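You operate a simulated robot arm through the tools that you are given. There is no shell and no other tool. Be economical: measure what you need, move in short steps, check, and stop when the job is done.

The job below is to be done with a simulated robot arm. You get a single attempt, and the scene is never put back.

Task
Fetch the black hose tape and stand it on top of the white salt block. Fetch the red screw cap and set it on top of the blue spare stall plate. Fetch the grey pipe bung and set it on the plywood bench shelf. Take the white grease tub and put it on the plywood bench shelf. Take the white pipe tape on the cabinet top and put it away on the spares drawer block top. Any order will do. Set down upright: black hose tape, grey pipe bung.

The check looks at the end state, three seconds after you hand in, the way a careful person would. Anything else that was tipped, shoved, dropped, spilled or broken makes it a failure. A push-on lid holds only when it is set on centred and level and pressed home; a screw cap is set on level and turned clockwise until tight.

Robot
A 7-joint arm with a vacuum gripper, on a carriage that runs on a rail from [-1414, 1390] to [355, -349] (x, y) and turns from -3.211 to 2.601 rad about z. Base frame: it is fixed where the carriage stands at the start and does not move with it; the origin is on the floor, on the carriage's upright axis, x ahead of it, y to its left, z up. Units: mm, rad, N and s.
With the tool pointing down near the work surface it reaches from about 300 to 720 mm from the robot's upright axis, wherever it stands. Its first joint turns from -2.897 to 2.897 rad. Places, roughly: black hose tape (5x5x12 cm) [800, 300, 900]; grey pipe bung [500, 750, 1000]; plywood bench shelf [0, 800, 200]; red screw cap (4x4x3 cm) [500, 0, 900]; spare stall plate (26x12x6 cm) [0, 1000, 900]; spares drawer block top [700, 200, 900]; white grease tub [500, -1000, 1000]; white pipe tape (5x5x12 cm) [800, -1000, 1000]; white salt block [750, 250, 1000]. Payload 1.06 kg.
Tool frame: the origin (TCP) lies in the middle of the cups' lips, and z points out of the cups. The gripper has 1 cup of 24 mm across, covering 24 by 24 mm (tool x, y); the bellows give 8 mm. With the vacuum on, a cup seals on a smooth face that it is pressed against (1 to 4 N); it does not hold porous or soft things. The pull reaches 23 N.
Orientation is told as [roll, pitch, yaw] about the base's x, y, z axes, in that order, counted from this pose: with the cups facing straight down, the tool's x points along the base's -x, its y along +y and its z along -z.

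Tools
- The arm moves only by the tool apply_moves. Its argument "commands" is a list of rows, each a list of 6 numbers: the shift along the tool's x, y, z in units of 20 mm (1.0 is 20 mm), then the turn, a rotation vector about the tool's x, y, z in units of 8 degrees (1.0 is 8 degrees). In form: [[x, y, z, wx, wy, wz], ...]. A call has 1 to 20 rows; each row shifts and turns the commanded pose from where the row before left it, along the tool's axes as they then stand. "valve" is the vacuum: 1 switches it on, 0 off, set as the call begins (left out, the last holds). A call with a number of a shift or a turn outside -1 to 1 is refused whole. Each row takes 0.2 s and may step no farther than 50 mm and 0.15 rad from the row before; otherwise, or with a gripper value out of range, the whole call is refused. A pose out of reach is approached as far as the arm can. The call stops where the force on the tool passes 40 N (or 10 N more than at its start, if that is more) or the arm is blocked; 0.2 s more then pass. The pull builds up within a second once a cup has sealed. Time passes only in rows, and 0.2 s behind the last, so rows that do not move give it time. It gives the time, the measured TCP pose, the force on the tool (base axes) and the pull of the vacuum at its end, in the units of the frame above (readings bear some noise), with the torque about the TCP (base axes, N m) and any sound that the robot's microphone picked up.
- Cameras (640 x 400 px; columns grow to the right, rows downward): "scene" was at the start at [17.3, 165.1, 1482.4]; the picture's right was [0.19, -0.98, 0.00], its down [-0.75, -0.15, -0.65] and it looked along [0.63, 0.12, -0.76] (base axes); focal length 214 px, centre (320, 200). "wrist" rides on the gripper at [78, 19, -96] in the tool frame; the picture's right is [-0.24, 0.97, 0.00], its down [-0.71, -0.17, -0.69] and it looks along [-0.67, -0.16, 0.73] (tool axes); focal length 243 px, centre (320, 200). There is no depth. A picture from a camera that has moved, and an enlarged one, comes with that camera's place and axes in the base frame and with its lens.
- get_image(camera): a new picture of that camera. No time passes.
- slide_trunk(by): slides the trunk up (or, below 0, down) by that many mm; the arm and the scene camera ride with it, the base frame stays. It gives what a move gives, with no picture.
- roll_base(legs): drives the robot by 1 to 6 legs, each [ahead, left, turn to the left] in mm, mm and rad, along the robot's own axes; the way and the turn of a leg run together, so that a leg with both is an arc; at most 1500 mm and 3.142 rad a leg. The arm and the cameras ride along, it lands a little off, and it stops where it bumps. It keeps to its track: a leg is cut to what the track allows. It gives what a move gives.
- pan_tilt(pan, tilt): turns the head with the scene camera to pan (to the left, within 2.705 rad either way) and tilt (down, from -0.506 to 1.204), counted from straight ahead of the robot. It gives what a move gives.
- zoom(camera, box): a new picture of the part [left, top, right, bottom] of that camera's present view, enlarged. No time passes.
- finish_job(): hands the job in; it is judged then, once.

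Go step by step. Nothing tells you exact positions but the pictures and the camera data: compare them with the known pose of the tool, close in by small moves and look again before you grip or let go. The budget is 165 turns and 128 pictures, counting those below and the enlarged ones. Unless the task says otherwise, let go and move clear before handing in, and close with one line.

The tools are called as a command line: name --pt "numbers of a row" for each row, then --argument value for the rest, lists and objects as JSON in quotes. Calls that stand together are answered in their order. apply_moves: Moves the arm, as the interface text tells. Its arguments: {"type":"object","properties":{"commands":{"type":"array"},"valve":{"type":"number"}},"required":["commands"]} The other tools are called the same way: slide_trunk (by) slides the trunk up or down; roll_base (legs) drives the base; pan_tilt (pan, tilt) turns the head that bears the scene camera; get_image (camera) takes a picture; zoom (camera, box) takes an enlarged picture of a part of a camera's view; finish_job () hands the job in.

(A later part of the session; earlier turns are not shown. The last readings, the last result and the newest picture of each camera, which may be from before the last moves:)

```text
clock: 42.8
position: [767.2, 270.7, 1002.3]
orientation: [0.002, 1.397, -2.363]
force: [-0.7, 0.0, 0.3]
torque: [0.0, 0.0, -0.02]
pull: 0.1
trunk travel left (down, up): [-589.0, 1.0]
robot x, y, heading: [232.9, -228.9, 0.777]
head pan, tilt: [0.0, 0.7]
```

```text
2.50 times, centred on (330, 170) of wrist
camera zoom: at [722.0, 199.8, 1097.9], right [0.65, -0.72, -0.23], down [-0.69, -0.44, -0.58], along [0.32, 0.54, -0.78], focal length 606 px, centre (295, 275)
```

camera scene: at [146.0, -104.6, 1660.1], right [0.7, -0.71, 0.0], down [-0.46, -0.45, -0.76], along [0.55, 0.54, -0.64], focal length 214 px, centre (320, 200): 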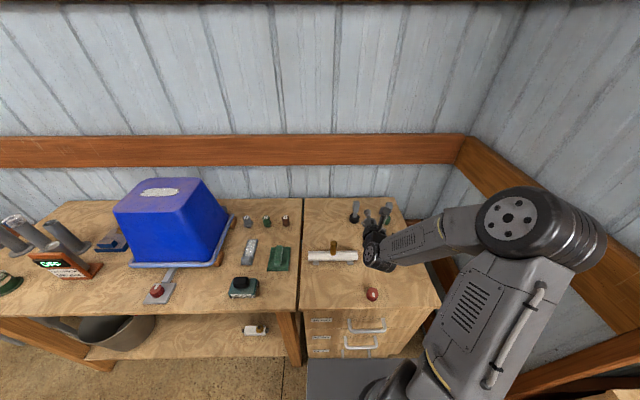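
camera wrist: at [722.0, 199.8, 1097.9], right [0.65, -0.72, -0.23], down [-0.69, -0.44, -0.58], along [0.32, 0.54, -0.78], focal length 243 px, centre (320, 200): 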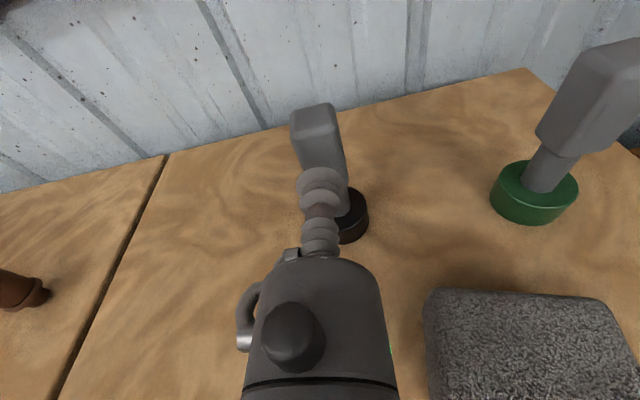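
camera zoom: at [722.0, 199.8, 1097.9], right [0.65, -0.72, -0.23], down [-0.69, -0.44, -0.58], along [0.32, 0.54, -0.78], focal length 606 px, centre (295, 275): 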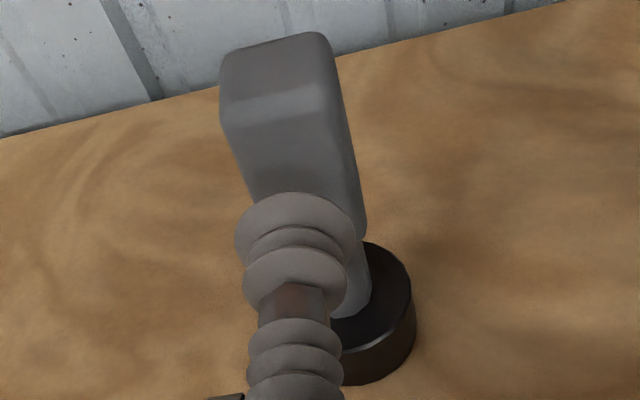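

Alignment is good. I switch the vacuum on and press forward slowly onto the face.

apply_moves --pt "0.1 0.05 0.4 0 0 0" --pt "0.1 0 0.3 0 0 0" --pt "0.05 0 0.2 0 0 0" --pt "0.03 0 0.15 0 0 0" --pt "0.0 0 0.1 0 0 0" --pt "0 0 0 0 0 0" --valve 1

zoom --camera "wrist" --box '[260, 90, 400, 250]'

```text
clock: 44.2
position: [785.0, 284.8, 1004.0]
orientation: [-0.001, 1.396, -2.368]
force: [0.8, 0.0, 0.2]
torque: [0.03, -0.01, -0.02]
pull: 0.0
trunk travel left (down, up): [-589.0, 1.0]
robot x, y, heading: [236.2, -227.2, 0.773]
head pan, tilt: [0.0, 0.7]
```

```text
2.50 times, centred on (330, 170) of wrist
camera zoom: at [739.7, 215.0, 1098.9], right [0.65, -0.72, -0.23], down [-0.69, -0.44, -0.58], along [0.32, 0.54, -0.78], focal length 606 px, centre (295, 275)
```

zoom: 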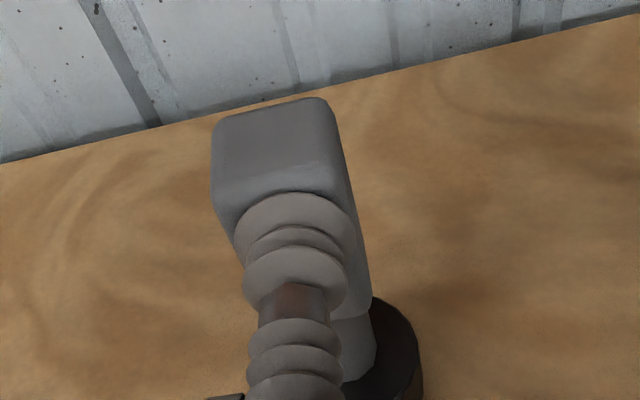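

Almost touching, and the cup sits a little high. I lower 3 mm and press on.

apply_moves --pt "-0.15 0.03 0.1 0 0 0" --pt "0 0 0.1 0 0 0" --pt "0 0 0.1 0 0 0" --pt "0 0 0 0 0 0"

```text
clock: 45.2
position: [788.3, 289.6, 1000.4]
orientation: [-0.001, 1.397, -2.366]
force: [0.9, 0.0, 0.4]
torque: [0.0, -0.02, 0.0]
pull: 22.9
trunk travel left (down, up): [-589.0, 1.0]
robot x, y, heading: [229.3, -227.6, 0.775]
head pan, tilt: [0.0, 0.7]
```

Sealed with full pull. I lift the tape straight up and check.

apply_moves --pt "0.49 0 -0.087 0 0 0" --pt "0.49 0 -0.087 0 0 0" --pt "0.74 0 -0.13 0 0 0" --pt "0.74 0 -0.13 0 0 0" --pt "0.74 0 -0.13 0 0 0" --pt "0.74 0 -0.13 0 0 0" --pt "0.74 0 -0.13 0 0 0"

get_image --camera "wrist"

```text
clock: 46.8
position: [789.0, 288.7, 1096.5]
orientation: [-0.002, 1.395, -2.37]
force: [0.6, -0.3, 0.0]
torque: [0.01, -0.01, 0.03]
pull: 23.1
trunk travel left (down, up): [-589.0, 1.0]
robot x, y, heading: [230.1, -232.3, 0.773]
head pan, tilt: [0.0, 0.7]
```

```text
85 pictures are left
camera wrist: at [744.2, 217.9, 1190.9], right [0.65, -0.72, -0.23], down [-0.69, -0.44, -0.58], along [0.32, 0.54, -0.78], focal length 243 px, centre (320, 200)
```

wrist: 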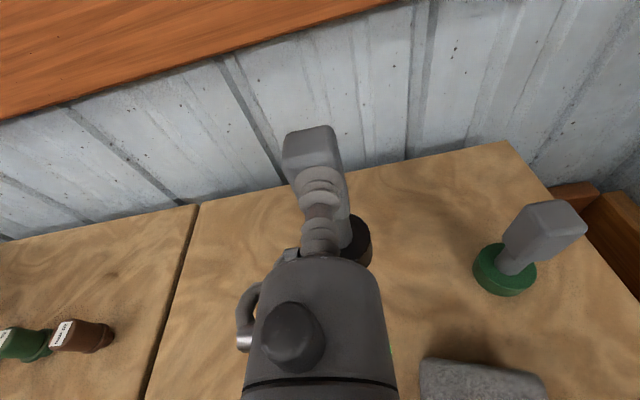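

zoom --camera "scene" --box '[320, 150, 420, 230]'

zoom --camera "wrist" --box '[260, 110, 400, 280]'

```text
5.00 times, centred on (370, 190) of scene
camera zoom: at [145.7, -104.4, 1660.0], right [0.7, -0.71, 0.0], down [-0.46, -0.45, -0.76], along [0.55, 0.54, -0.64], focal length 1072 px, centre (70, 250)
```

zoom: 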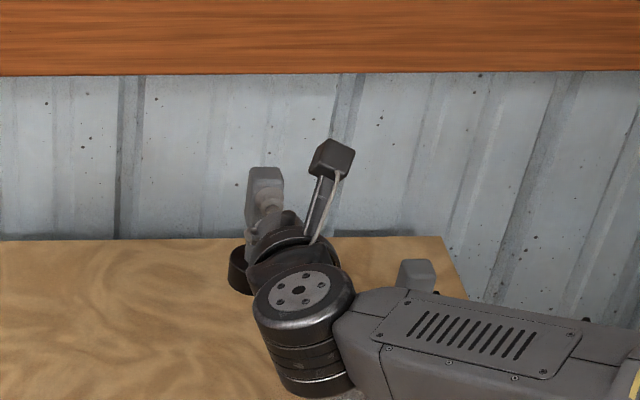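

```text
2.35 times, centred on (330, 195) of wrist
camera zoom: at [744.2, 217.9, 1190.9], right [0.65, -0.72, -0.23], down [-0.69, -0.44, -0.58], along [0.32, 0.54, -0.78], focal length 571 px, centre (296, 212)
```

zoom: 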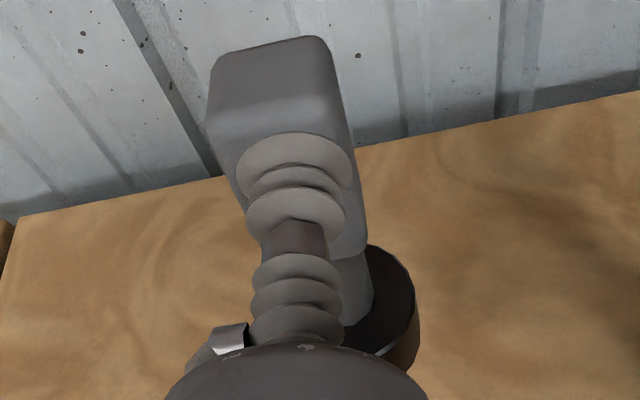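

The tape hangs upright. I carry it back and to the right over the salt block, then look.

apply_moves --pt "-0.13 0.456 -0.739 0 0 0" --pt "-0.13 0.456 -0.739 0 0 0" --pt "-0.13 0.456 -0.739 0 0 0" --pt "-0.13 0.456 -0.739 0 0 0" --pt "-0.13 0.456 -0.739 0 0 0" --pt "-0.13 0.456 -0.739 0 0 0" --pt "-0.13 0.456 -0.739 0 0 0" --pt "-0.13 0.456 -0.739 0 0 0"

get_image --camera "wrist"

get_image --camera "scene"

```text
clock: 48.6
position: [752.6, 152.9, 1095.6]
orientation: [-0.001, 1.396, -2.366]
force: [-0.7, -0.5, -1.2]
torque: [0.02, 0.0, 0.0]
pull: 23.0
trunk travel left (down, up): [-589.0, 1.0]
robot x, y, heading: [230.9, -226.4, 0.771]
head pan, tilt: [0.0, 0.7]
```

```text
82 pictures are left
camera wrist: at [708.6, 82.0, 1189.9], right [0.65, -0.72, -0.23], down [-0.69, -0.44, -0.58], along [0.32, 0.54, -0.78], focal length 243 px, centre (320, 200)
```

wrist: 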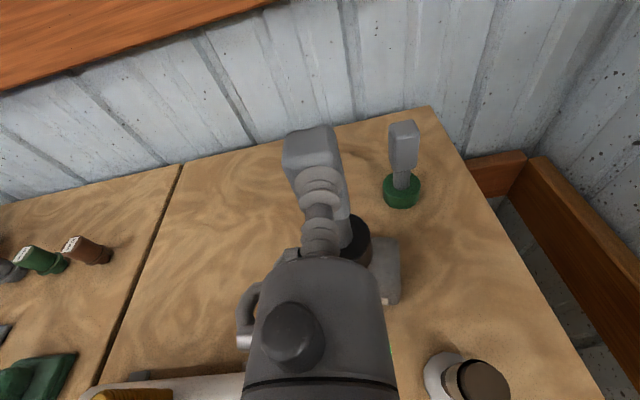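

```text
81 pictures are left
camera scene: at [145.8, -104.5, 1660.1], right [0.7, -0.71, 0.0], down [-0.46, -0.45, -0.76], along [0.55, 0.54, -0.64], focal length 214 px, centre (320, 200)
```

scene: 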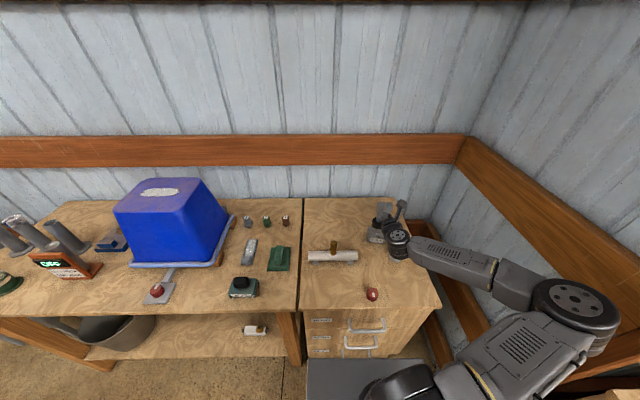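

zoom --camera "wrist" --box '[320, 190, 440, 320]'

zoom --camera "scene" --box '[340, 180, 430, 270]'

```text
3.08 times, centred on (380, 255) of wrist
camera zoom: at [708.6, 82.0, 1189.9], right [0.65, -0.72, -0.23], down [-0.69, -0.44, -0.58], along [0.32, 0.54, -0.78], focal length 746 px, centre (135, 31)
```

zoom: 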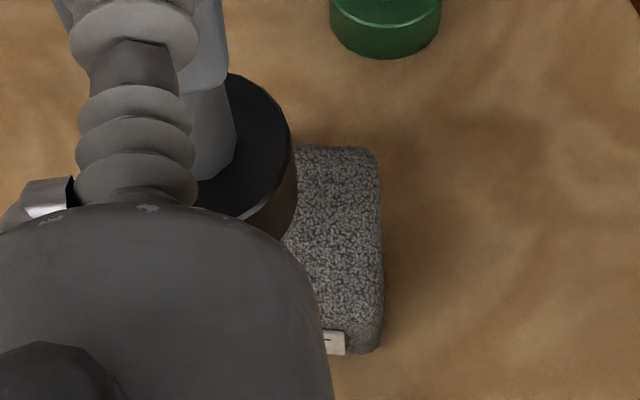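

```text
4.44 times, centred on (385, 225) of scene
camera zoom: at [145.8, -104.5, 1660.1], right [0.7, -0.71, 0.0], down [-0.46, -0.45, -0.76], along [0.55, 0.54, -0.64], focal length 953 px, centre (31, 89)
```

zoom: 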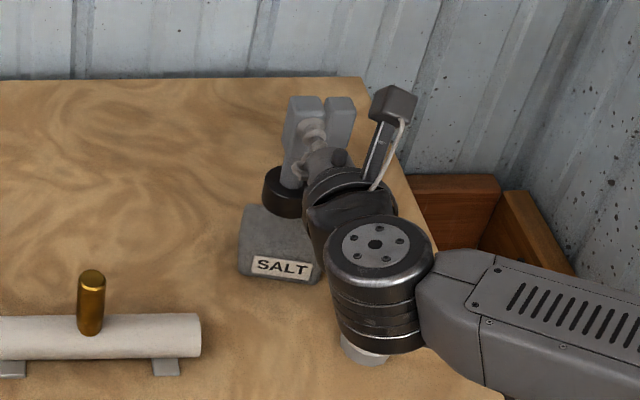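

The tape is over the block's middle. I lower it slowly until contact.

apply_moves --pt "-0.37 0 0.065 0 0 0" --pt "-0.37 0 0.065 0 0 0" --pt "-0.246 0 0.043 0 0 0" --pt "-0.15 0 0.026 0 0 0" --pt "0 0 0 0 0 0"

zoom --camera "scene" --box '[340, 180, 430, 270]'

```text
clock: 49.8
position: [752.6, 154.3, 1072.5]
orientation: [0.001, 1.396, -2.365]
force: [-1.2, -0.1, 0.0]
torque: [0.02, -0.06, 0.0]
pull: 22.6
trunk travel left (down, up): [-589.0, 1.0]
robot x, y, heading: [234.2, -231.5, 0.778]
head pan, tilt: [0.0, 0.7]
```

```text
4.44 times, centred on (385, 225) of scene
camera zoom: at [145.8, -104.4, 1660.0], right [0.7, -0.71, 0.0], down [-0.46, -0.45, -0.76], along [0.55, 0.54, -0.64], focal length 953 px, centre (31, 89)
```

zoom: 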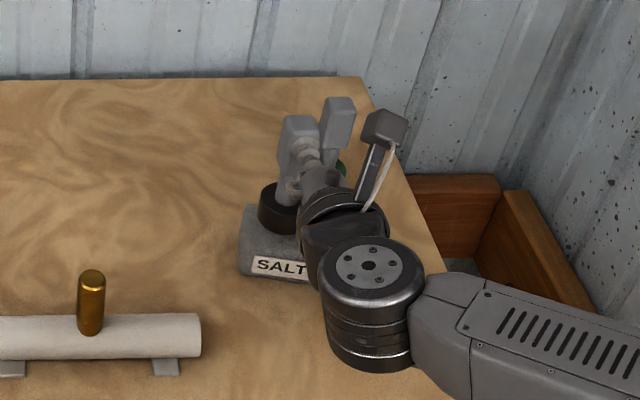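

apply_moves --pt "-0.1 0 0.017 0 0 0" --pt "-0.1 0 0.017 0 0 0" --pt "-0.1 0 0.017 0 0 0" --pt "0 0 0 0 0 0"

```text
clock: 50.8
position: [753.7, 154.0, 1067.7]
orientation: [0.0, 1.396, -2.366]
force: [-0.1, 0.4, -1.2]
torque: [0.05, -0.06, 0.0]
pull: 22.5
trunk travel left (down, up): [-589.0, 1.0]
robot x, y, heading: [229.3, -226.4, 0.775]
head pan, tilt: [0.0, 0.7]
```

apply_moves --pt "-0.1 0 0.017 0 0 0" --pt "-0.05 0 0.01 0 0 0" --pt "0 0 0 0 0 0"

zoom --camera "wrist" --box '[320, 190, 440, 320]'

```text
clock: 51.6
position: [753.5, 152.5, 1063.7]
orientation: [0.001, 1.396, -2.366]
force: [-0.1, 0.1, -0.9]
torque: [0.01, -0.03, -0.01]
pull: 22.8
trunk travel left (down, up): [-589.0, 1.0]
robot x, y, heading: [233.0, -227.1, 0.777]
head pan, tilt: [0.0, 0.7]
```

```text
3.08 times, centred on (380, 255) of wrist
camera zoom: at [709.0, 82.9, 1158.0], right [0.65, -0.72, -0.23], down [-0.69, -0.44, -0.58], along [0.32, 0.54, -0.78], focal length 746 px, centre (135, 31)
```

zoom: 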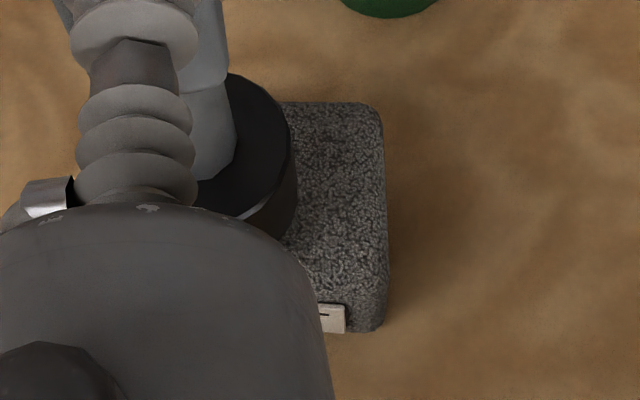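

Still slightly above; I nudge it 3 mm to the right and 3 mm back for centring and keep lowering.

apply_moves --pt "0 0.13 -0.13 0 0 0" --pt "-0.1 0 0.017 0 0 0" --pt "-0.1 0 0.017 0 0 0" --pt "0 0 0 0 0 0"

```text
clock: 52.6
position: [753.6, 150.9, 1059.9]
orientation: [0.001, 1.397, -2.367]
force: [0.1, -0.3, -0.6]
torque: [-0.01, -0.03, 0.01]
pull: 22.9
trunk travel left (down, up): [-589.0, 1.0]
robot x, y, heading: [231.3, -229.2, 0.769]
head pan, tilt: [0.0, 0.7]
```

apply_moves --pt "-0.1 0 0.017 0 0 0" --pt "-0.1 0 0.017 0 0 0" --pt "0 0 0 0 0 0"

zoom --camera "scene" --box '[350, 190, 420, 260]'

```text
clock: 53.4
position: [753.4, 149.3, 1055.1]
orientation: [0.001, 1.397, -2.365]
force: [0.5, 0.6, -1.2]
torque: [0.03, -0.05, -0.03]
pull: 22.9
trunk travel left (down, up): [-589.0, 1.0]
robot x, y, heading: [229.4, -229.3, 0.776]
head pan, tilt: [0.0, 0.7]
```

```text
5.71 times, centred on (385, 225) of scene
camera zoom: at [145.8, -104.4, 1660.0], right [0.7, -0.71, 0.0], down [-0.46, -0.45, -0.76], along [0.55, 0.54, -0.64], focal length 1226 px, centre (-51, 57)
```

zoom: 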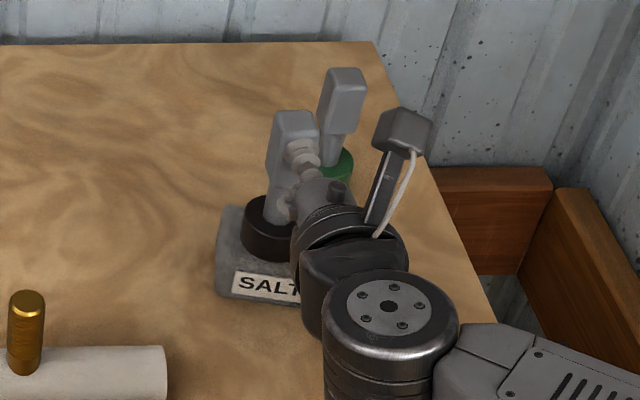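

apply_moves --pt "-0.1 0 0.017 0 0 0" --pt "-0.1 0 0.017 0 0 0" --pt "0 0 0 0 0 0"

```text
clock: 54.2
position: [753.6, 148.3, 1050.8]
orientation: [0.001, 1.397, -2.367]
force: [-0.9, -0.8, -1.1]
torque: [0.02, 0.0, -0.01]
pull: 22.6
trunk travel left (down, up): [-589.0, 1.0]
robot x, y, heading: [232.3, -225.1, 0.778]
head pan, tilt: [0.0, 0.7]
```

apply_moves --pt "-0.1 0 0.017 0 0 0" --pt "-0.1 0 0.017 0 0 0" --pt "0 0 0 0 0 0"

zoom --camera "wrist" --box '[300, 170, 440, 320]'

zoom --camera "scene" --box '[350, 190, 420, 260]'

```text
clock: 55.0
position: [754.2, 148.8, 1048.6]
orientation: [0.002, 1.396, -2.365]
force: [-1.1, -2.0, 6.4]
torque: [0.07, -0.07, 0.03]
pull: 23.2
trunk travel left (down, up): [-589.0, 1.0]
robot x, y, heading: [228.5, -230.3, 0.78]
head pan, tilt: [0.0, 0.7]
```

```text
2.67 times, centred on (370, 245) of wrist
camera zoom: at [708.3, 78.1, 1142.3], right [0.65, -0.72, -0.23], down [-0.69, -0.44, -0.58], along [0.32, 0.54, -0.78], focal length 647 px, centre (187, 80)
```

zoom: 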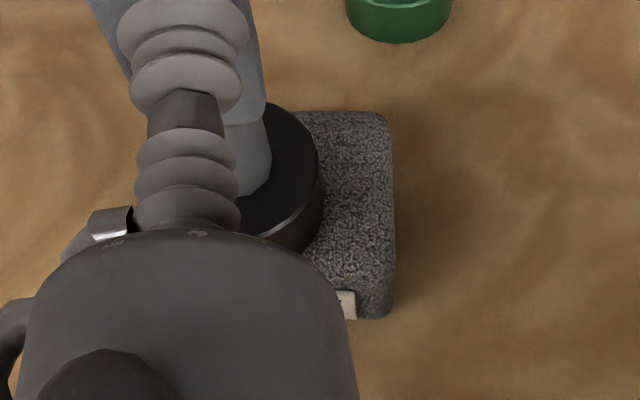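

```text
5.71 times, centred on (385, 225) of scene
camera zoom: at [145.0, -105.1, 1660.0], right [0.7, -0.71, 0.0], down [-0.46, -0.45, -0.77], along [0.55, 0.54, -0.64], focal length 1226 px, centre (-51, 57)
```

zoom: 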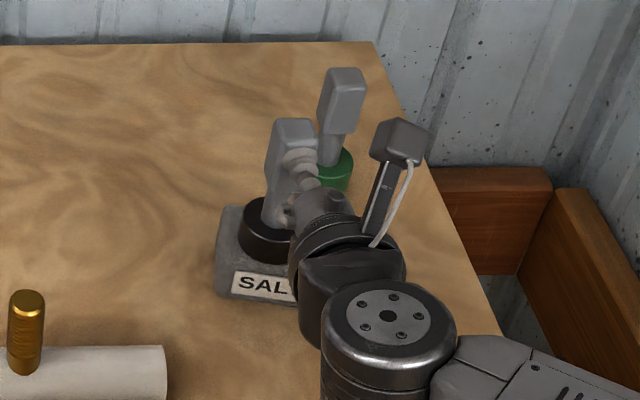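

Contact is felt. I relieve the press a little and let go, giving the vacuum time to vent.

apply_moves --pt "0.09 0 -0.015 0 0 0" --pt "0 0 0 0 0 0"

apply_moves --pt "0 0 0 0 0 0" --pt "0 0 0 0 0 0" --pt "0 0 0 0 0 0" --pt "0 0 0 0 0 0" --valve 0

zoom --camera "scene" --box '[350, 190, 420, 260]'

```text
clock: 55.6
position: [753.4, 148.9, 1049.5]
orientation: [-0.002, 1.397, -2.367]
force: [-0.7, 0.1, -1.0]
torque: [0.02, -0.06, -0.03]
pull: 22.8
trunk travel left (down, up): [-589.0, 1.0]
robot x, y, heading: [233.6, -226.0, 0.772]
head pan, tilt: [0.0, 0.7]
```

```text
clock: 56.6
position: [753.1, 149.9, 1049.5]
orientation: [-0.001, 1.396, -2.366]
force: [-0.1, -0.3, 0.3]
torque: [-0.01, 0.01, 0.01]
pull: 0.1
trunk travel left (down, up): [-589.0, 1.0]
robot x, y, heading: [232.7, -232.7, 0.773]
head pan, tilt: [0.0, 0.7]
```

```text
5.71 times, centred on (385, 225) of scene
camera zoom: at [145.7, -104.5, 1660.0], right [0.7, -0.71, 0.0], down [-0.46, -0.45, -0.76], along [0.55, 0.54, -0.64], focal length 1226 px, centre (-51, 57)
```

zoom: 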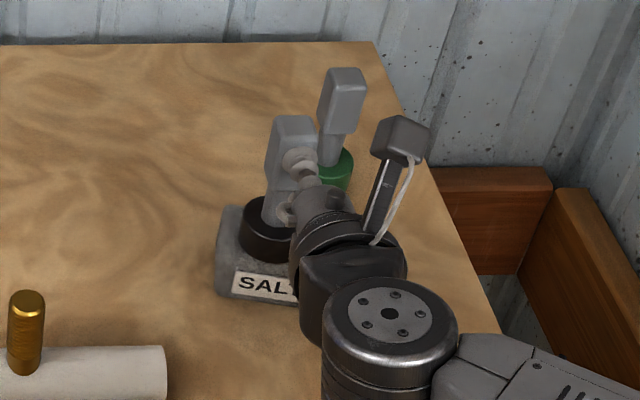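

The tape stands on the block. I back the cup off along its axis, then rise.

apply_moves --pt "0 0 -0.3 0 0 0" --pt "0 0 -0.7 0 0 0" --pt "0.3 0 -1 0 0 0" --pt "0.6 0 -1 0 0 0" --pt "1 0 -0.5 0 0 0" --pt "1 0 0 0 0 0" --pt "1 0 0 0 0 0" --pt "1 0 0 0 0 0"

get_image --camera "wrist"

zoom --camera "scene" --box '[290, 180, 450, 310]'

```text
clock: 58.4
position: [715.7, 113.6, 1158.1]
orientation: [0.003, 1.397, -2.361]
force: [0.4, 0.1, -0.7]
torque: [0.0, -0.03, -0.02]
pull: 0.0
trunk travel left (down, up): [-589.0, 1.0]
robot x, y, heading: [234.6, -228.1, 0.771]
head pan, tilt: [0.0, 0.7]
```

```text
72 pictures are left
camera wrist: at [671.4, 43.0, 1252.9], right [0.65, -0.72, -0.23], down [-0.69, -0.44, -0.58], along [0.32, 0.54, -0.78], focal length 243 px, centre (320, 200)
```

wrist: 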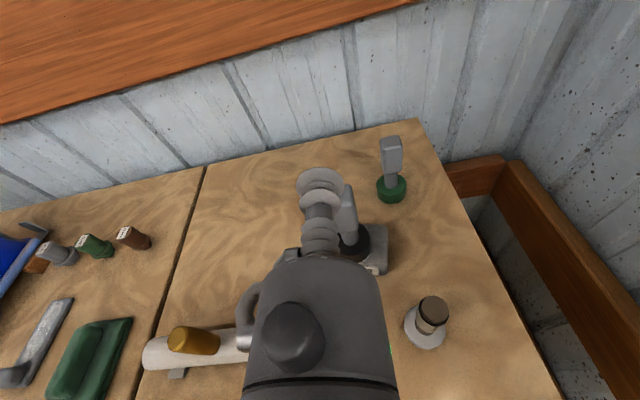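

```text
3.08 times, centred on (370, 245) of scene
camera zoom: at [145.6, -104.5, 1660.0], right [0.7, -0.71, 0.0], down [-0.46, -0.45, -0.76], along [0.55, 0.54, -0.64], focal length 660 px, centre (166, 62)
```

zoom: 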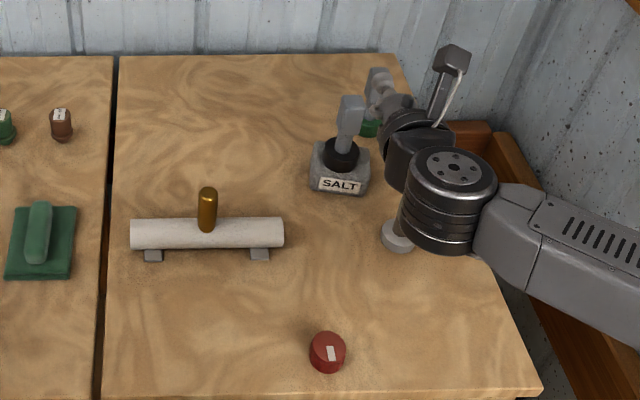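

The black tape stands on the salt block. I bring the tool back to pointing down and turn it back the normal way round for the red cap.

apply_moves --pt "0 0 -0.5 0 -1 0" --pt "0 0 -0.5 0 -1 0" --pt "0 0 -0.5 0 -1 0" --pt "0 0 0 0 -1 0" --pt "0 0 0 0 -1 0" --pt "0 0 0 0 -1 0" --pt "0 0 0 0 -1 0" --pt "0 0 0 0 -1 0" --pt "0 0 0 0 -1 0" --pt "0 0 0 0 -1 0"

apply_moves --pt "-0.5 -0.5 0 0 0 -1" --pt "-0.5 -0.5 0 0 0 -1" --pt "-0.5 -0.5 0 0 0 -1" --pt "-0.5 -0.5 0 0 0 -1" --pt "0 0 0 0 0 -1" --pt "0 0 0 0 0 -1" --pt "0 0 0 0 0 -1" --pt "0 0 0 0 0 -1" --pt "0 0 0 0 0 -1" --pt "0 0 0 0 0 -1" --pt "0 0 0 0 0 -1" --pt "0 0 0 0 0 -1" --pt "0 0 0 0 0 -1" --pt "0 0 0 0 0 -1" --pt "0 0 0 0 0 -1" --pt "0 0 0 0 0 -1" --pt "0 0 0 0 0 -1" --pt "0 0 0 0 0 -1" --pt "0 0 0 0 0 -1" --pt "0 0 0 0 0 -1"

```text
clock: 60.6
position: [696.6, 93.6, 1167.4]
orientation: [-0.001, -0.003, -2.368]
force: [0.6, -0.3, 0.3]
torque: [-0.01, -0.01, 0.02]
pull: 0.0
trunk travel left (down, up): [-589.0, 1.0]
robot x, y, heading: [229.8, -227.7, 0.775]
head pan, tilt: [0.0, 0.7]
```

```text
clock: 64.8
position: [642.5, 81.6, 1167.3]
orientation: [0.0, 0.0, 0.428]
force: [0.0, 0.6, -0.2]
torque: [-0.01, 0.04, -0.04]
pull: 0.2
trunk travel left (down, up): [-589.0, 1.0]
robot x, y, heading: [232.8, -227.3, 0.775]
head pan, tilt: [0.0, 0.7]
```

apply_moves --pt "0 0 0 0 0 -1" --pt "0 0 0 0 0 -1" --pt "0 0 0 0 0 -0.48" --pt "1 0.26 0 0 0 0" --pt "1 0.26 0 0 0 0" --pt "1 0.26 0 0 0 0" --pt "1 0.26 1 0 0 0" --pt "1 0.26 1 0 0 0" --pt "1 0.26 1 0 0 0" --pt "0 0 1 0 0 0" --pt "0 0 1 0 0 0" --pt "0 0 1 0 0 0" --pt "0 0 1 0 0 0"

get_image --camera "wrist"

```text
clock: 67.6
position: [531.2, 20.6, 1026.4]
orientation: [0.0, 0.0, 0.771]
force: [0.0, -0.2, -0.4]
torque: [0.02, 0.01, -0.01]
pull: 0.1
trunk travel left (down, up): [-589.0, 1.0]
robot x, y, heading: [234.8, -230.2, 0.777]
head pan, tilt: [0.0, 0.7]
```

```text
70 pictures are left
camera wrist: at [463.1, -21.6, 1122.6], right [-0.51, 0.86, 0.0], down [0.63, 0.37, 0.68], along [0.59, 0.35, -0.73], focal length 243 px, centre (320, 200)
```

wrist: 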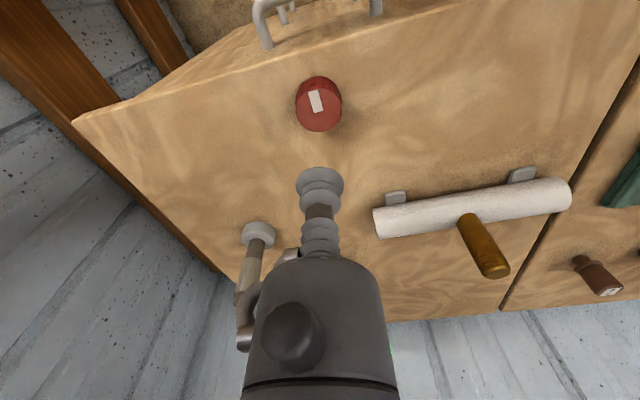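

The red cap is right below. I descend onto it with vacuum on.

apply_moves --pt "-0.03 -0.05 1 0 0 0" --pt "0 0 1 0 0 0" --pt "0 0 1 0 0 0" --pt "0 0 1 0 0 0" --pt "0 0 0.3 0 0 0" --pt "0 0 0.2 0 0 0" --pt "0 0 0.1 0 0 0" --pt "0 0 0.1 0 0 0" --pt "0 0 0.0 0 0 0" --valve 1

```text
clock: 69.6
position: [535.1, 20.3, 933.2]
orientation: [0.0, -0.001, 0.773]
force: [-0.3, -0.5, -0.9]
torque: [0.0, 0.0, 0.0]
pull: 0.1
trunk travel left (down, up): [-589.0, 1.0]
robot x, y, heading: [227.8, -231.9, 0.776]
head pan, tilt: [0.0, 0.7]
```

apply_moves --pt "0 0 0.1 0 0 0" --pt "0 0 0.1 0 0 0" --pt "0 0 0.1 0 0 0" --pt "0 0 0 0 0 0"

```text
clock: 70.6
position: [534.6, 20.2, 928.4]
orientation: [0.0, 0.0, 0.772]
force: [0.7, 0.6, 3.5]
torque: [0.01, -0.01, 0.0]
pull: 23.0
trunk travel left (down, up): [-589.0, 1.0]
robot x, y, heading: [230.6, -230.3, 0.772]
head pan, tilt: [0.0, 0.7]
```

Sealed on the cap. I lift it high, retract, and drive left along the rail to the stall plate.

apply_moves --pt "0 0 -0.5 0 0 0" --pt "0 0 -1 0 0 0" --pt "0 0 -1 0 0 0" --pt "0 0 -1 0 0 0" --pt "0 0 -1 0 0 0" --pt "0.3 0 -1 0 0 0" --pt "0.3 0 -1 0 0 0" --pt "0.3 0 -1 0 0 0" --pt "0.3 0 -1 0 0 0" --pt "0.3 0 -1 0 0 0" --pt "0.3 0 -1 0 0 0" --pt "0 0 -1 0 0 0" --pt "0 0 -1 0 0 0" --pt "0 0 -1 0 0 0" --pt "0 0 -1 0 0 0" --pt "0 0 -1 0 0 0" --pt "0 0 -1 0 0 0" --pt "0 0 -1 0 0 0"

roll_base --legs '[[0, 1030, 0]]'

get_image --camera "scene"

get_image --camera "wrist"

```text
clock: 74.4
position: [507.4, -4.4, 1277.9]
orientation: [0.0, -0.001, 0.774]
force: [0.1, 0.2, -0.8]
torque: [-0.02, 0.01, 0.0]
pull: 23.3
trunk travel left (down, up): [-589.0, 1.0]
robot x, y, heading: [230.9, -229.5, 0.773]
head pan, tilt: [0.0, 0.7]
```

```text
clock: 79.8
position: [-233.1, 723.0, 1278.3]
orientation: [0.002, -0.001, 0.764]
force: [-0.1, 0.9, -0.5]
torque: [0.01, -0.01, 0.02]
pull: 23.6
trunk travel left (down, up): [-589.0, 1.0]
robot x, y, heading: [-507.6, 499.3, 0.762]
head pan, tilt: [0.0, 0.7]
```

```text
69 pictures are left
camera scene: at [-596.0, 626.5, 1660.0], right [0.69, -0.72, 0.0], down [-0.46, -0.45, -0.76], along [0.55, 0.53, -0.64], focal length 214 px, centre (320, 200)
```

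scene: 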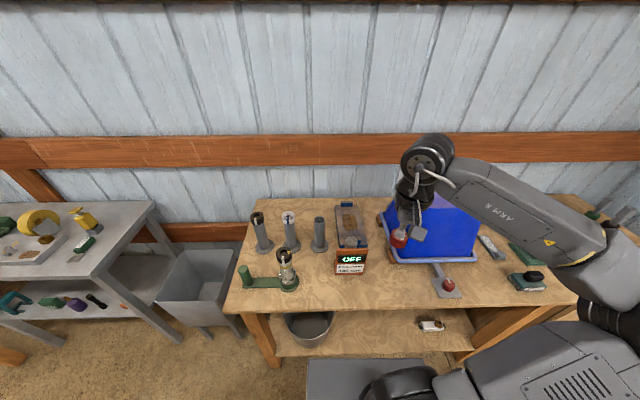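

```text
68 pictures are left
camera wrist: at [-302.7, 681.7, 1374.2], right [-0.5, 0.86, 0.0], down [0.63, 0.37, 0.69], along [0.59, 0.34, -0.73], focal length 243 px, centre (320, 200)
```

wrist: 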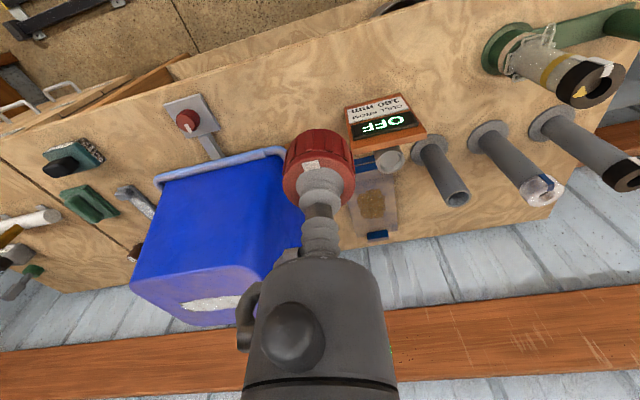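

I see the stall plate next to the blue tub, behind the sign. I zoom to measure it.

zoom --camera "wrist" --box '[300, 110, 460, 260]'

zoom --camera "scene" --box '[320, 190, 410, 280]'

```text
2.67 times, centred on (380, 185) of wrist
camera zoom: at [-302.7, 681.7, 1374.2], right [-0.5, 0.86, 0.0], down [0.63, 0.37, 0.69], along [0.59, 0.34, -0.73], focal length 647 px, centre (160, 240)
```

zoom: 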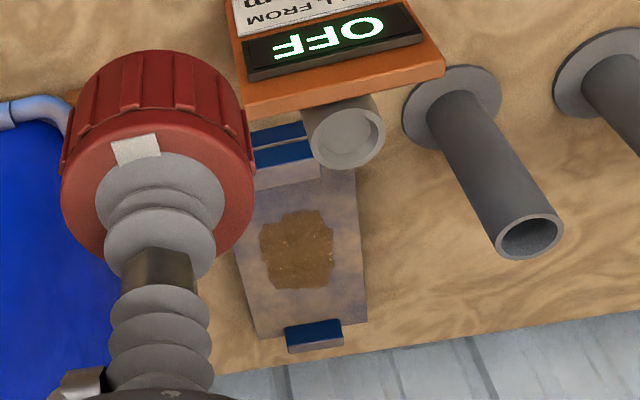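

```text
4.44 times, centred on (365, 235) of scene
camera zoom: at [-596.0, 626.5, 1660.0], right [0.69, -0.72, 0.0], down [-0.46, -0.45, -0.76], along [0.55, 0.53, -0.64], focal length 953 px, centre (120, 44)
```

zoom: 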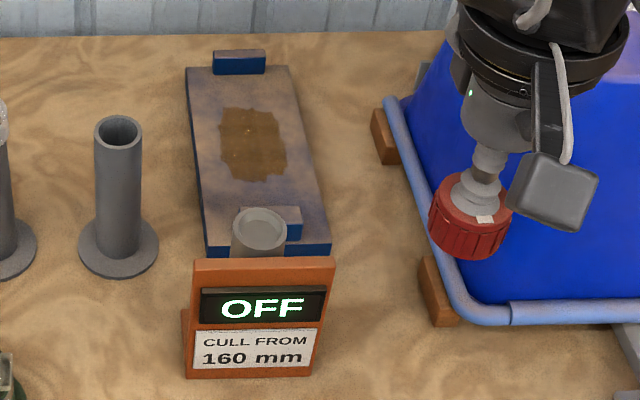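

The plate's flat top lies near z 930, its near clean part around (-36, 973). I carry the cap there high above the pipes and look before lowering.

apply_moves --pt "-0.985 0.14 0 0 0 0" --pt "-0.985 0.14 0 0 0 0" --pt "-0.985 0.14 0 0 0 0" --pt "-0.985 0.14 0 0 0 0" --pt "-0.985 0.14 0 0 0 0" --pt "-0.985 0.14 0 0 0 0" --pt "-0.985 0.14 0 0 0 0" --pt "-0.985 0.14 0 0 0 0" --pt "-0.985 0.14 0 0 0 0" --pt "-0.985 0.14 0.5 0 0 0" --pt "-0.985 0.14 1 0 0 0" --pt "-0.985 0.14 1 0 0 0" --pt "-0.985 0.14 1 0 0 0" --pt "-0.985 0.14 1 0 0 0" --pt "-0.985 0.14 1 0 0 0" --pt "-0.985 0.14 1 0 0 0"

apply_moves --pt "0 0 1 0 0 0" --pt "0 0 1 0 0 0" --pt "0 0 1 0 0 0" --pt "0 0 1 0 0 0" --pt "0 0 1 0 0 0" --pt "0 0 0.5 0 0 0"

get_image --camera "wrist"

get_image --camera "scene"

```text
clock: 83.2
position: [-36.9, 974.5, 1146.2]
orientation: [-0.001, 0.0, 0.765]
force: [-0.1, -0.5, -0.8]
torque: [-0.03, -0.02, 0.01]
pull: 23.4
trunk travel left (down, up): [-589.0, 1.0]
robot x, y, heading: [-508.5, 499.0, 0.766]
head pan, tilt: [0.0, 0.7]
```

```text
clock: 84.6
position: [-35.8, 972.7, 1037.5]
orientation: [-0.001, 0.0, 0.764]
force: [0.2, 1.4, -1.3]
torque: [0.0, 0.02, 0.0]
pull: 23.3
trunk travel left (down, up): [-589.0, 1.0]
robot x, y, heading: [-506.0, 503.4, 0.771]
head pan, tilt: [0.0, 0.7]
```

```text
65 pictures are left
camera wrist: at [-105.0, 931.3, 1133.9], right [-0.5, 0.86, 0.0], down [0.63, 0.37, 0.69], along [0.59, 0.34, -0.73], focal length 243 px, centre (320, 200)
```

wrist: 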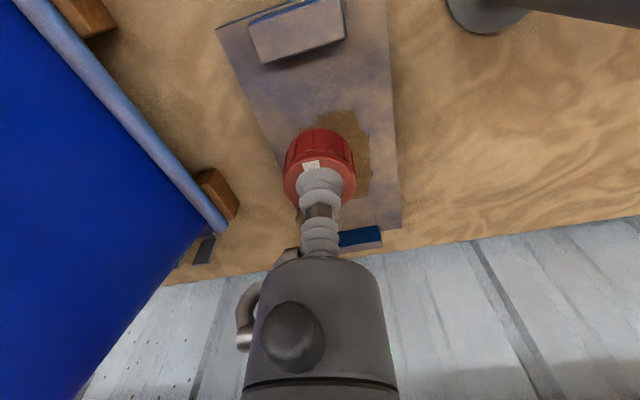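

```text
64 pictures are left
camera scene: at [-595.8, 626.4, 1660.1], right [0.69, -0.72, 0.0], down [-0.46, -0.45, -0.76], along [0.55, 0.53, -0.64], focal length 214 px, centre (320, 200)
```

scene: 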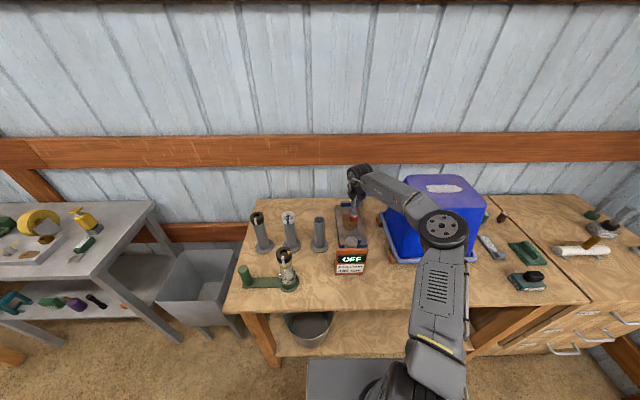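

zoom --camera "scene" --box '[320, 150, 500, 280]'

```text
3.08 times, centred on (410, 215) of scene
camera zoom: at [-595.8, 626.4, 1660.1], right [0.69, -0.72, 0.0], down [-0.46, -0.45, -0.76], along [0.55, 0.53, -0.64], focal length 660 px, centre (43, 154)
```

zoom: 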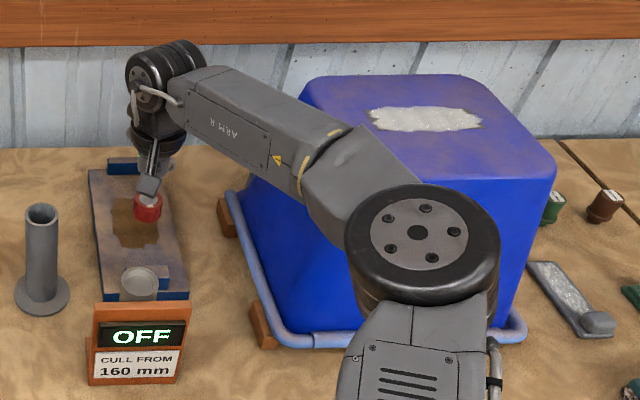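

The forearm stays left of and in front of the tub, so lowering is clear. I set the cap down gently.

apply_moves --pt "0 0.15 0.8 0 0 0" --pt "0 0 0.8 0 0 0" --pt "0 0 0.8 0 0 0" --pt "0 0 0.5 0 0 0" --pt "0 0 0.3 0 0 0" --pt "0 0 0.15 0 0 0" --pt "0 0 0 0 0 0"

get_image --camera "wrist"

```text
clock: 86.2
position: [-38.1, 975.0, 970.4]
orientation: [0.0, -0.001, 0.766]
force: [-0.1, -0.4, -0.6]
torque: [0.02, 0.01, -0.01]
pull: 23.0
trunk travel left (down, up): [-589.0, 1.0]
robot x, y, heading: [-509.4, 501.5, 0.771]
head pan, tilt: [0.0, 0.7]
```

```text
62 pictures are left
camera wrist: at [-108.4, 934.1, 1067.0], right [-0.5, 0.86, 0.0], down [0.63, 0.37, 0.69], along [0.59, 0.34, -0.73], focal length 243 px, centre (320, 200)
```

wrist: 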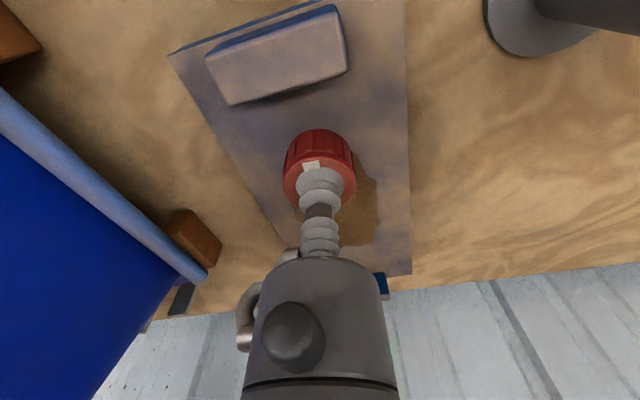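

apply_moves --pt "0 0 0.15 0 0 0" --pt "0 0 0.15 0 0 0" --pt "0 0 0.1 0 0 0" --pt "0 0 0.1 0 0 0" --pt "0 0 0 0 0 0"

```text
clock: 87.4
position: [-39.3, 975.4, 960.1]
orientation: [-0.001, 0.0, 0.764]
force: [0.1, -0.1, -0.1]
torque: [-0.02, -0.03, -0.01]
pull: 22.8
trunk travel left (down, up): [-589.0, 1.0]
robot x, y, heading: [-510.5, 506.0, 0.769]
head pan, tilt: [0.0, 0.7]
```

apply_moves --pt "0 0 0.1 0 0 0" --pt "0 0 0.1 0 0 0" --pt "0 0 0.1 0 0 0" --pt "0 0 0 0 0 0"

```text
clock: 88.4
position: [-38.7, 976.9, 954.3]
orientation: [0.0, 0.001, 0.764]
force: [-0.2, -0.2, 0.2]
torque: [0.01, -0.01, -0.01]
pull: 23.3
trunk travel left (down, up): [-589.0, 1.0]
robot x, y, heading: [-506.6, 501.0, 0.769]
head pan, tilt: [0.0, 0.7]
```

apply_moves --pt "0 0 0.1 0 0 0" --pt "0 0 0.1 0 0 0" --pt "0 0 0 0 0 0"

zoom --camera "wrist" --box '[220, 80, 420, 240]'

```text
clock: 89.2
position: [-38.7, 975.1, 950.8]
orientation: [0.002, -0.001, 0.764]
force: [3.0, 1.7, 7.2]
torque: [-0.05, 0.0, 0.01]
pull: 23.3
trunk travel left (down, up): [-589.0, 1.0]
robot x, y, heading: [-507.3, 500.7, 0.766]
head pan, tilt: [0.0, 0.7]
```

```text
2.50 times, centred on (320, 160) of wrist
camera zoom: at [-108.2, 934.1, 1047.7], right [-0.5, 0.86, 0.0], down [0.63, 0.37, 0.69], along [0.59, 0.35, -0.73], focal length 606 px, centre (320, 300)
```

zoom: 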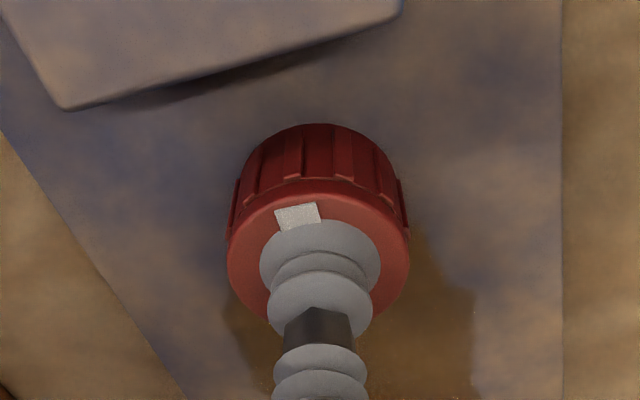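

Contact made; the cap rests flat on the plate. I release and rise clear.

apply_moves --pt "0 0 -0.07 0 0 0" --pt "0 0 0 0 0 0" --pt "0 0 0 0 0 0" --pt "0 0 0 0 0 0" --pt "0 0 0 0 0 0" --valve 0

apply_moves --pt "0 0 -0.3 0 0 0" --pt "0 0 -0.6 0 0 0" --pt "0 0 -1 0 0 0" --pt "0 0 -1 0 0 0" --pt "0 0 -1 0 0 0" --pt "0 0 -1 0 0 0" --pt "0 0 -1 0 0 0" --pt "0 0 -1 0 0 0" --pt "0 0 -1 0 0 0" --pt "0 0 -1 0 0 0" --pt "0 0 -1 0 0 0" --pt "0 0 -1 0 0 0" --pt "0 0 -1 0 0 0" --pt "0 0 -1 0 0 0"

get_image --camera "wrist"

```text
clock: 90.4
position: [-39.4, 975.1, 952.2]
orientation: [0.0, 0.0, 0.763]
force: [-0.2, -0.6, 0.0]
torque: [-0.03, 0.01, -0.04]
pull: 0.0
trunk travel left (down, up): [-589.0, 1.0]
robot x, y, heading: [-512.3, 501.2, 0.765]
head pan, tilt: [0.0, 0.7]
```

```text
clock: 93.4
position: [-38.9, 975.4, 1210.9]
orientation: [0.001, -0.001, 0.767]
force: [-0.8, 0.7, 0.9]
torque: [-0.01, -0.02, 0.0]
pull: 0.0
trunk travel left (down, up): [-589.0, 1.0]
robot x, y, heading: [-511.6, 498.5, 0.767]
head pan, tilt: [0.0, 0.7]
```

```text
60 pictures are left
camera wrist: at [-108.7, 934.2, 1307.3], right [-0.5, 0.86, 0.0], down [0.63, 0.37, 0.69], along [0.59, 0.35, -0.73], focal length 243 px, centre (320, 200)
```

wrist: 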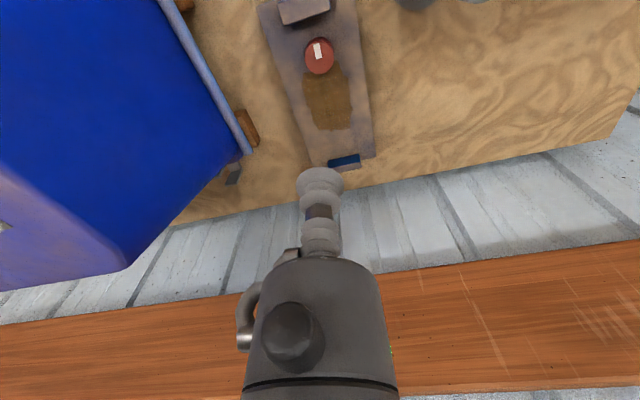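

The cap sits well. I retract high and drive back right to stand in front of the grey bung.

apply_moves --pt "1 0 -0.4 0 0 0" --pt "1 0 -0.4 0 0 0" --pt "1 0 -0.4 0 0 0" --pt "1 0 -0.4 0 0 0" --pt "1 0 -0.4 0 0 0" --pt "1 0 -0.4 0 0 0" --pt "1 0 -0.4 0 0 0" --pt "1 0 -0.4 0 0 0" --pt "1 0 -0.4 0 0 0" --pt "1 0 0 0 0 0" --pt "1 0 0 0 0 0" --pt "1 0 0 0 0 0" --pt "1 0 0 0 0 0" --pt "1 0 0 0 0 0" --pt "1 0 0 0 0 0" --pt "1 0 0 0 0 0"

roll_base --legs '[[0, -540, 0]]'

get_image --camera "wrist"

get_image --camera "scene"

```text
clock: 96.8
position: [-269.3, 753.2, 1283.2]
orientation: [-0.001, 0.0, 0.764]
force: [0.4, 0.4, -0.3]
torque: [0.0, 0.0, 0.01]
pull: 0.1
trunk travel left (down, up): [-589.0, 1.0]
robot x, y, heading: [-513.6, 502.4, 0.772]
head pan, tilt: [0.0, 0.7]
```

```text
clock: 99.8
position: [104.7, 385.3, 1283.0]
orientation: [0.0, 0.0, 0.764]
force: [-0.2, -0.3, 0.4]
torque: [-0.03, 0.01, 0.03]
pull: 0.1
trunk travel left (down, up): [-589.0, 1.0]
robot x, y, heading: [-136.5, 135.7, 0.769]
head pan, tilt: [0.0, 0.7]
```

```text
59 pictures are left
camera wrist: at [35.5, 344.3, 1379.3], right [-0.5, 0.86, 0.0], down [0.63, 0.37, 0.69], along [0.59, 0.34, -0.73], focal length 243 px, centre (320, 200)
```

wrist: 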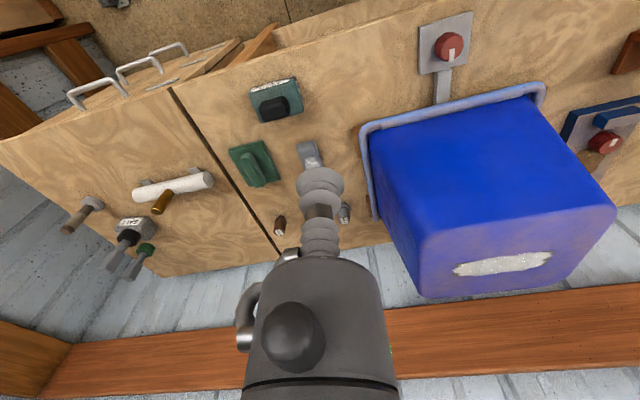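

```text
58 pictures are left
camera scene: at [-221.1, 258.0, 1660.1], right [0.69, -0.72, 0.0], down [-0.46, -0.45, -0.76], along [0.55, 0.53, -0.64], focal length 214 px, centre (320, 200)
```

scene: 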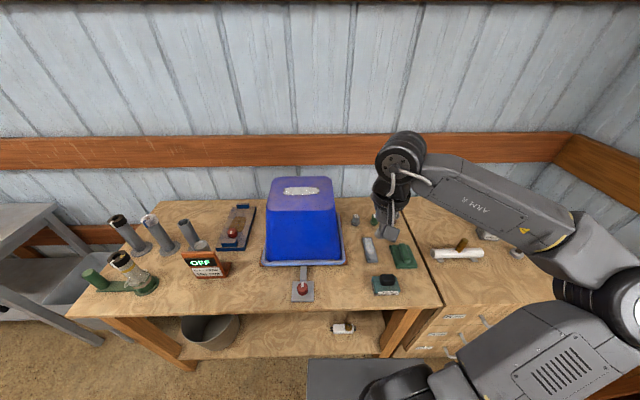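

The grey bung is about (408, 635). I move the cup above it, keeping clear of the tub, and look.

apply_moves --pt "-1 -0.45 0 0 0 0" --pt "-1 -0.45 0 0 0 0" --pt "-1 -0.45 0 0 0 0" --pt "-1 -0.45 0 0 0 0" --pt "-1 -0.45 0 0 0 0" --pt "-1 0 0 0 0 0" --pt "-1 0 0 0 0 0" --pt "-1 0 0.5 0 0 0" --pt "-1 0 1 0 0 0" --pt "-1 0 1 0 0 0" --pt "-1 0 1 0 0 0" --pt "-1 0 1 0 0 0" --pt "-1 0 1 0 0 0" --pt "-1 0 1 0 0 0" --pt "-1 0 1 0 0 0" --pt "-0.5 0 1 0 0 0" --pt "0 0 1 0 0 0"

get_image --camera "wrist"

```text
clock: 103.4
position: [362.1, 566.0, 1092.6]
orientation: [-0.001, -0.002, 0.765]
force: [-0.1, -0.7, 1.3]
torque: [0.0, 0.03, 0.0]
pull: 0.0
trunk travel left (down, up): [-589.0, 1.0]
robot x, y, heading: [-139.7, 133.7, 0.769]
head pan, tilt: [0.0, 0.7]
```

```text
57 pictures are left
camera wrist: at [291.5, 525.5, 1189.6], right [-0.5, 0.86, 0.0], down [0.63, 0.37, 0.69], along [0.59, 0.34, -0.73], focal length 243 px, centre (320, 200)
```

wrist: 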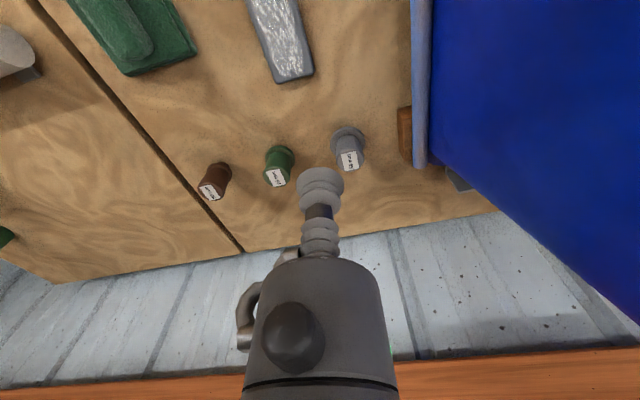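

apply_moves --pt "-0.8 0.16 0.8 0 -0.4 0" --pt "-0.8 0.16 0.8 0 -0.4 0" --pt "-0.7 0.16 0.8 0 0 0" --pt "-0.7 0.16 0.9 0 0 0" --pt "-0.5 0 0.9 0 0 0"

zoom --camera "wrist" --box '[220, 60, 460, 240]'

```text
clock: 104.6
position: [407.1, 629.5, 1012.6]
orientation: [0.0, -0.113, 0.763]
force: [-0.5, 0.2, -0.5]
torque: [-0.01, 0.01, 0.01]
pull: 0.1
trunk travel left (down, up): [-589.0, 1.0]
robot x, y, heading: [-134.2, 137.6, 0.762]
head pan, tilt: [0.0, 0.7]
```

```text
2.22 times, centred on (340, 150) of wrist
camera zoom: at [329.1, 581.0, 1100.0], right [-0.5, 0.86, 0.03], down [0.57, 0.31, 0.76], along [0.65, 0.4, -0.65], focal length 539 px, centre (276, 311)
```

zoom: 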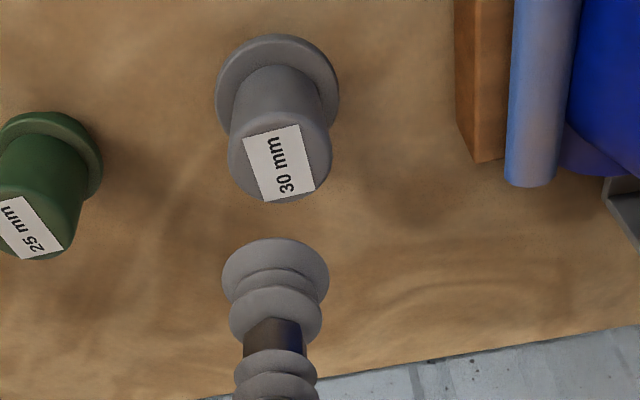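

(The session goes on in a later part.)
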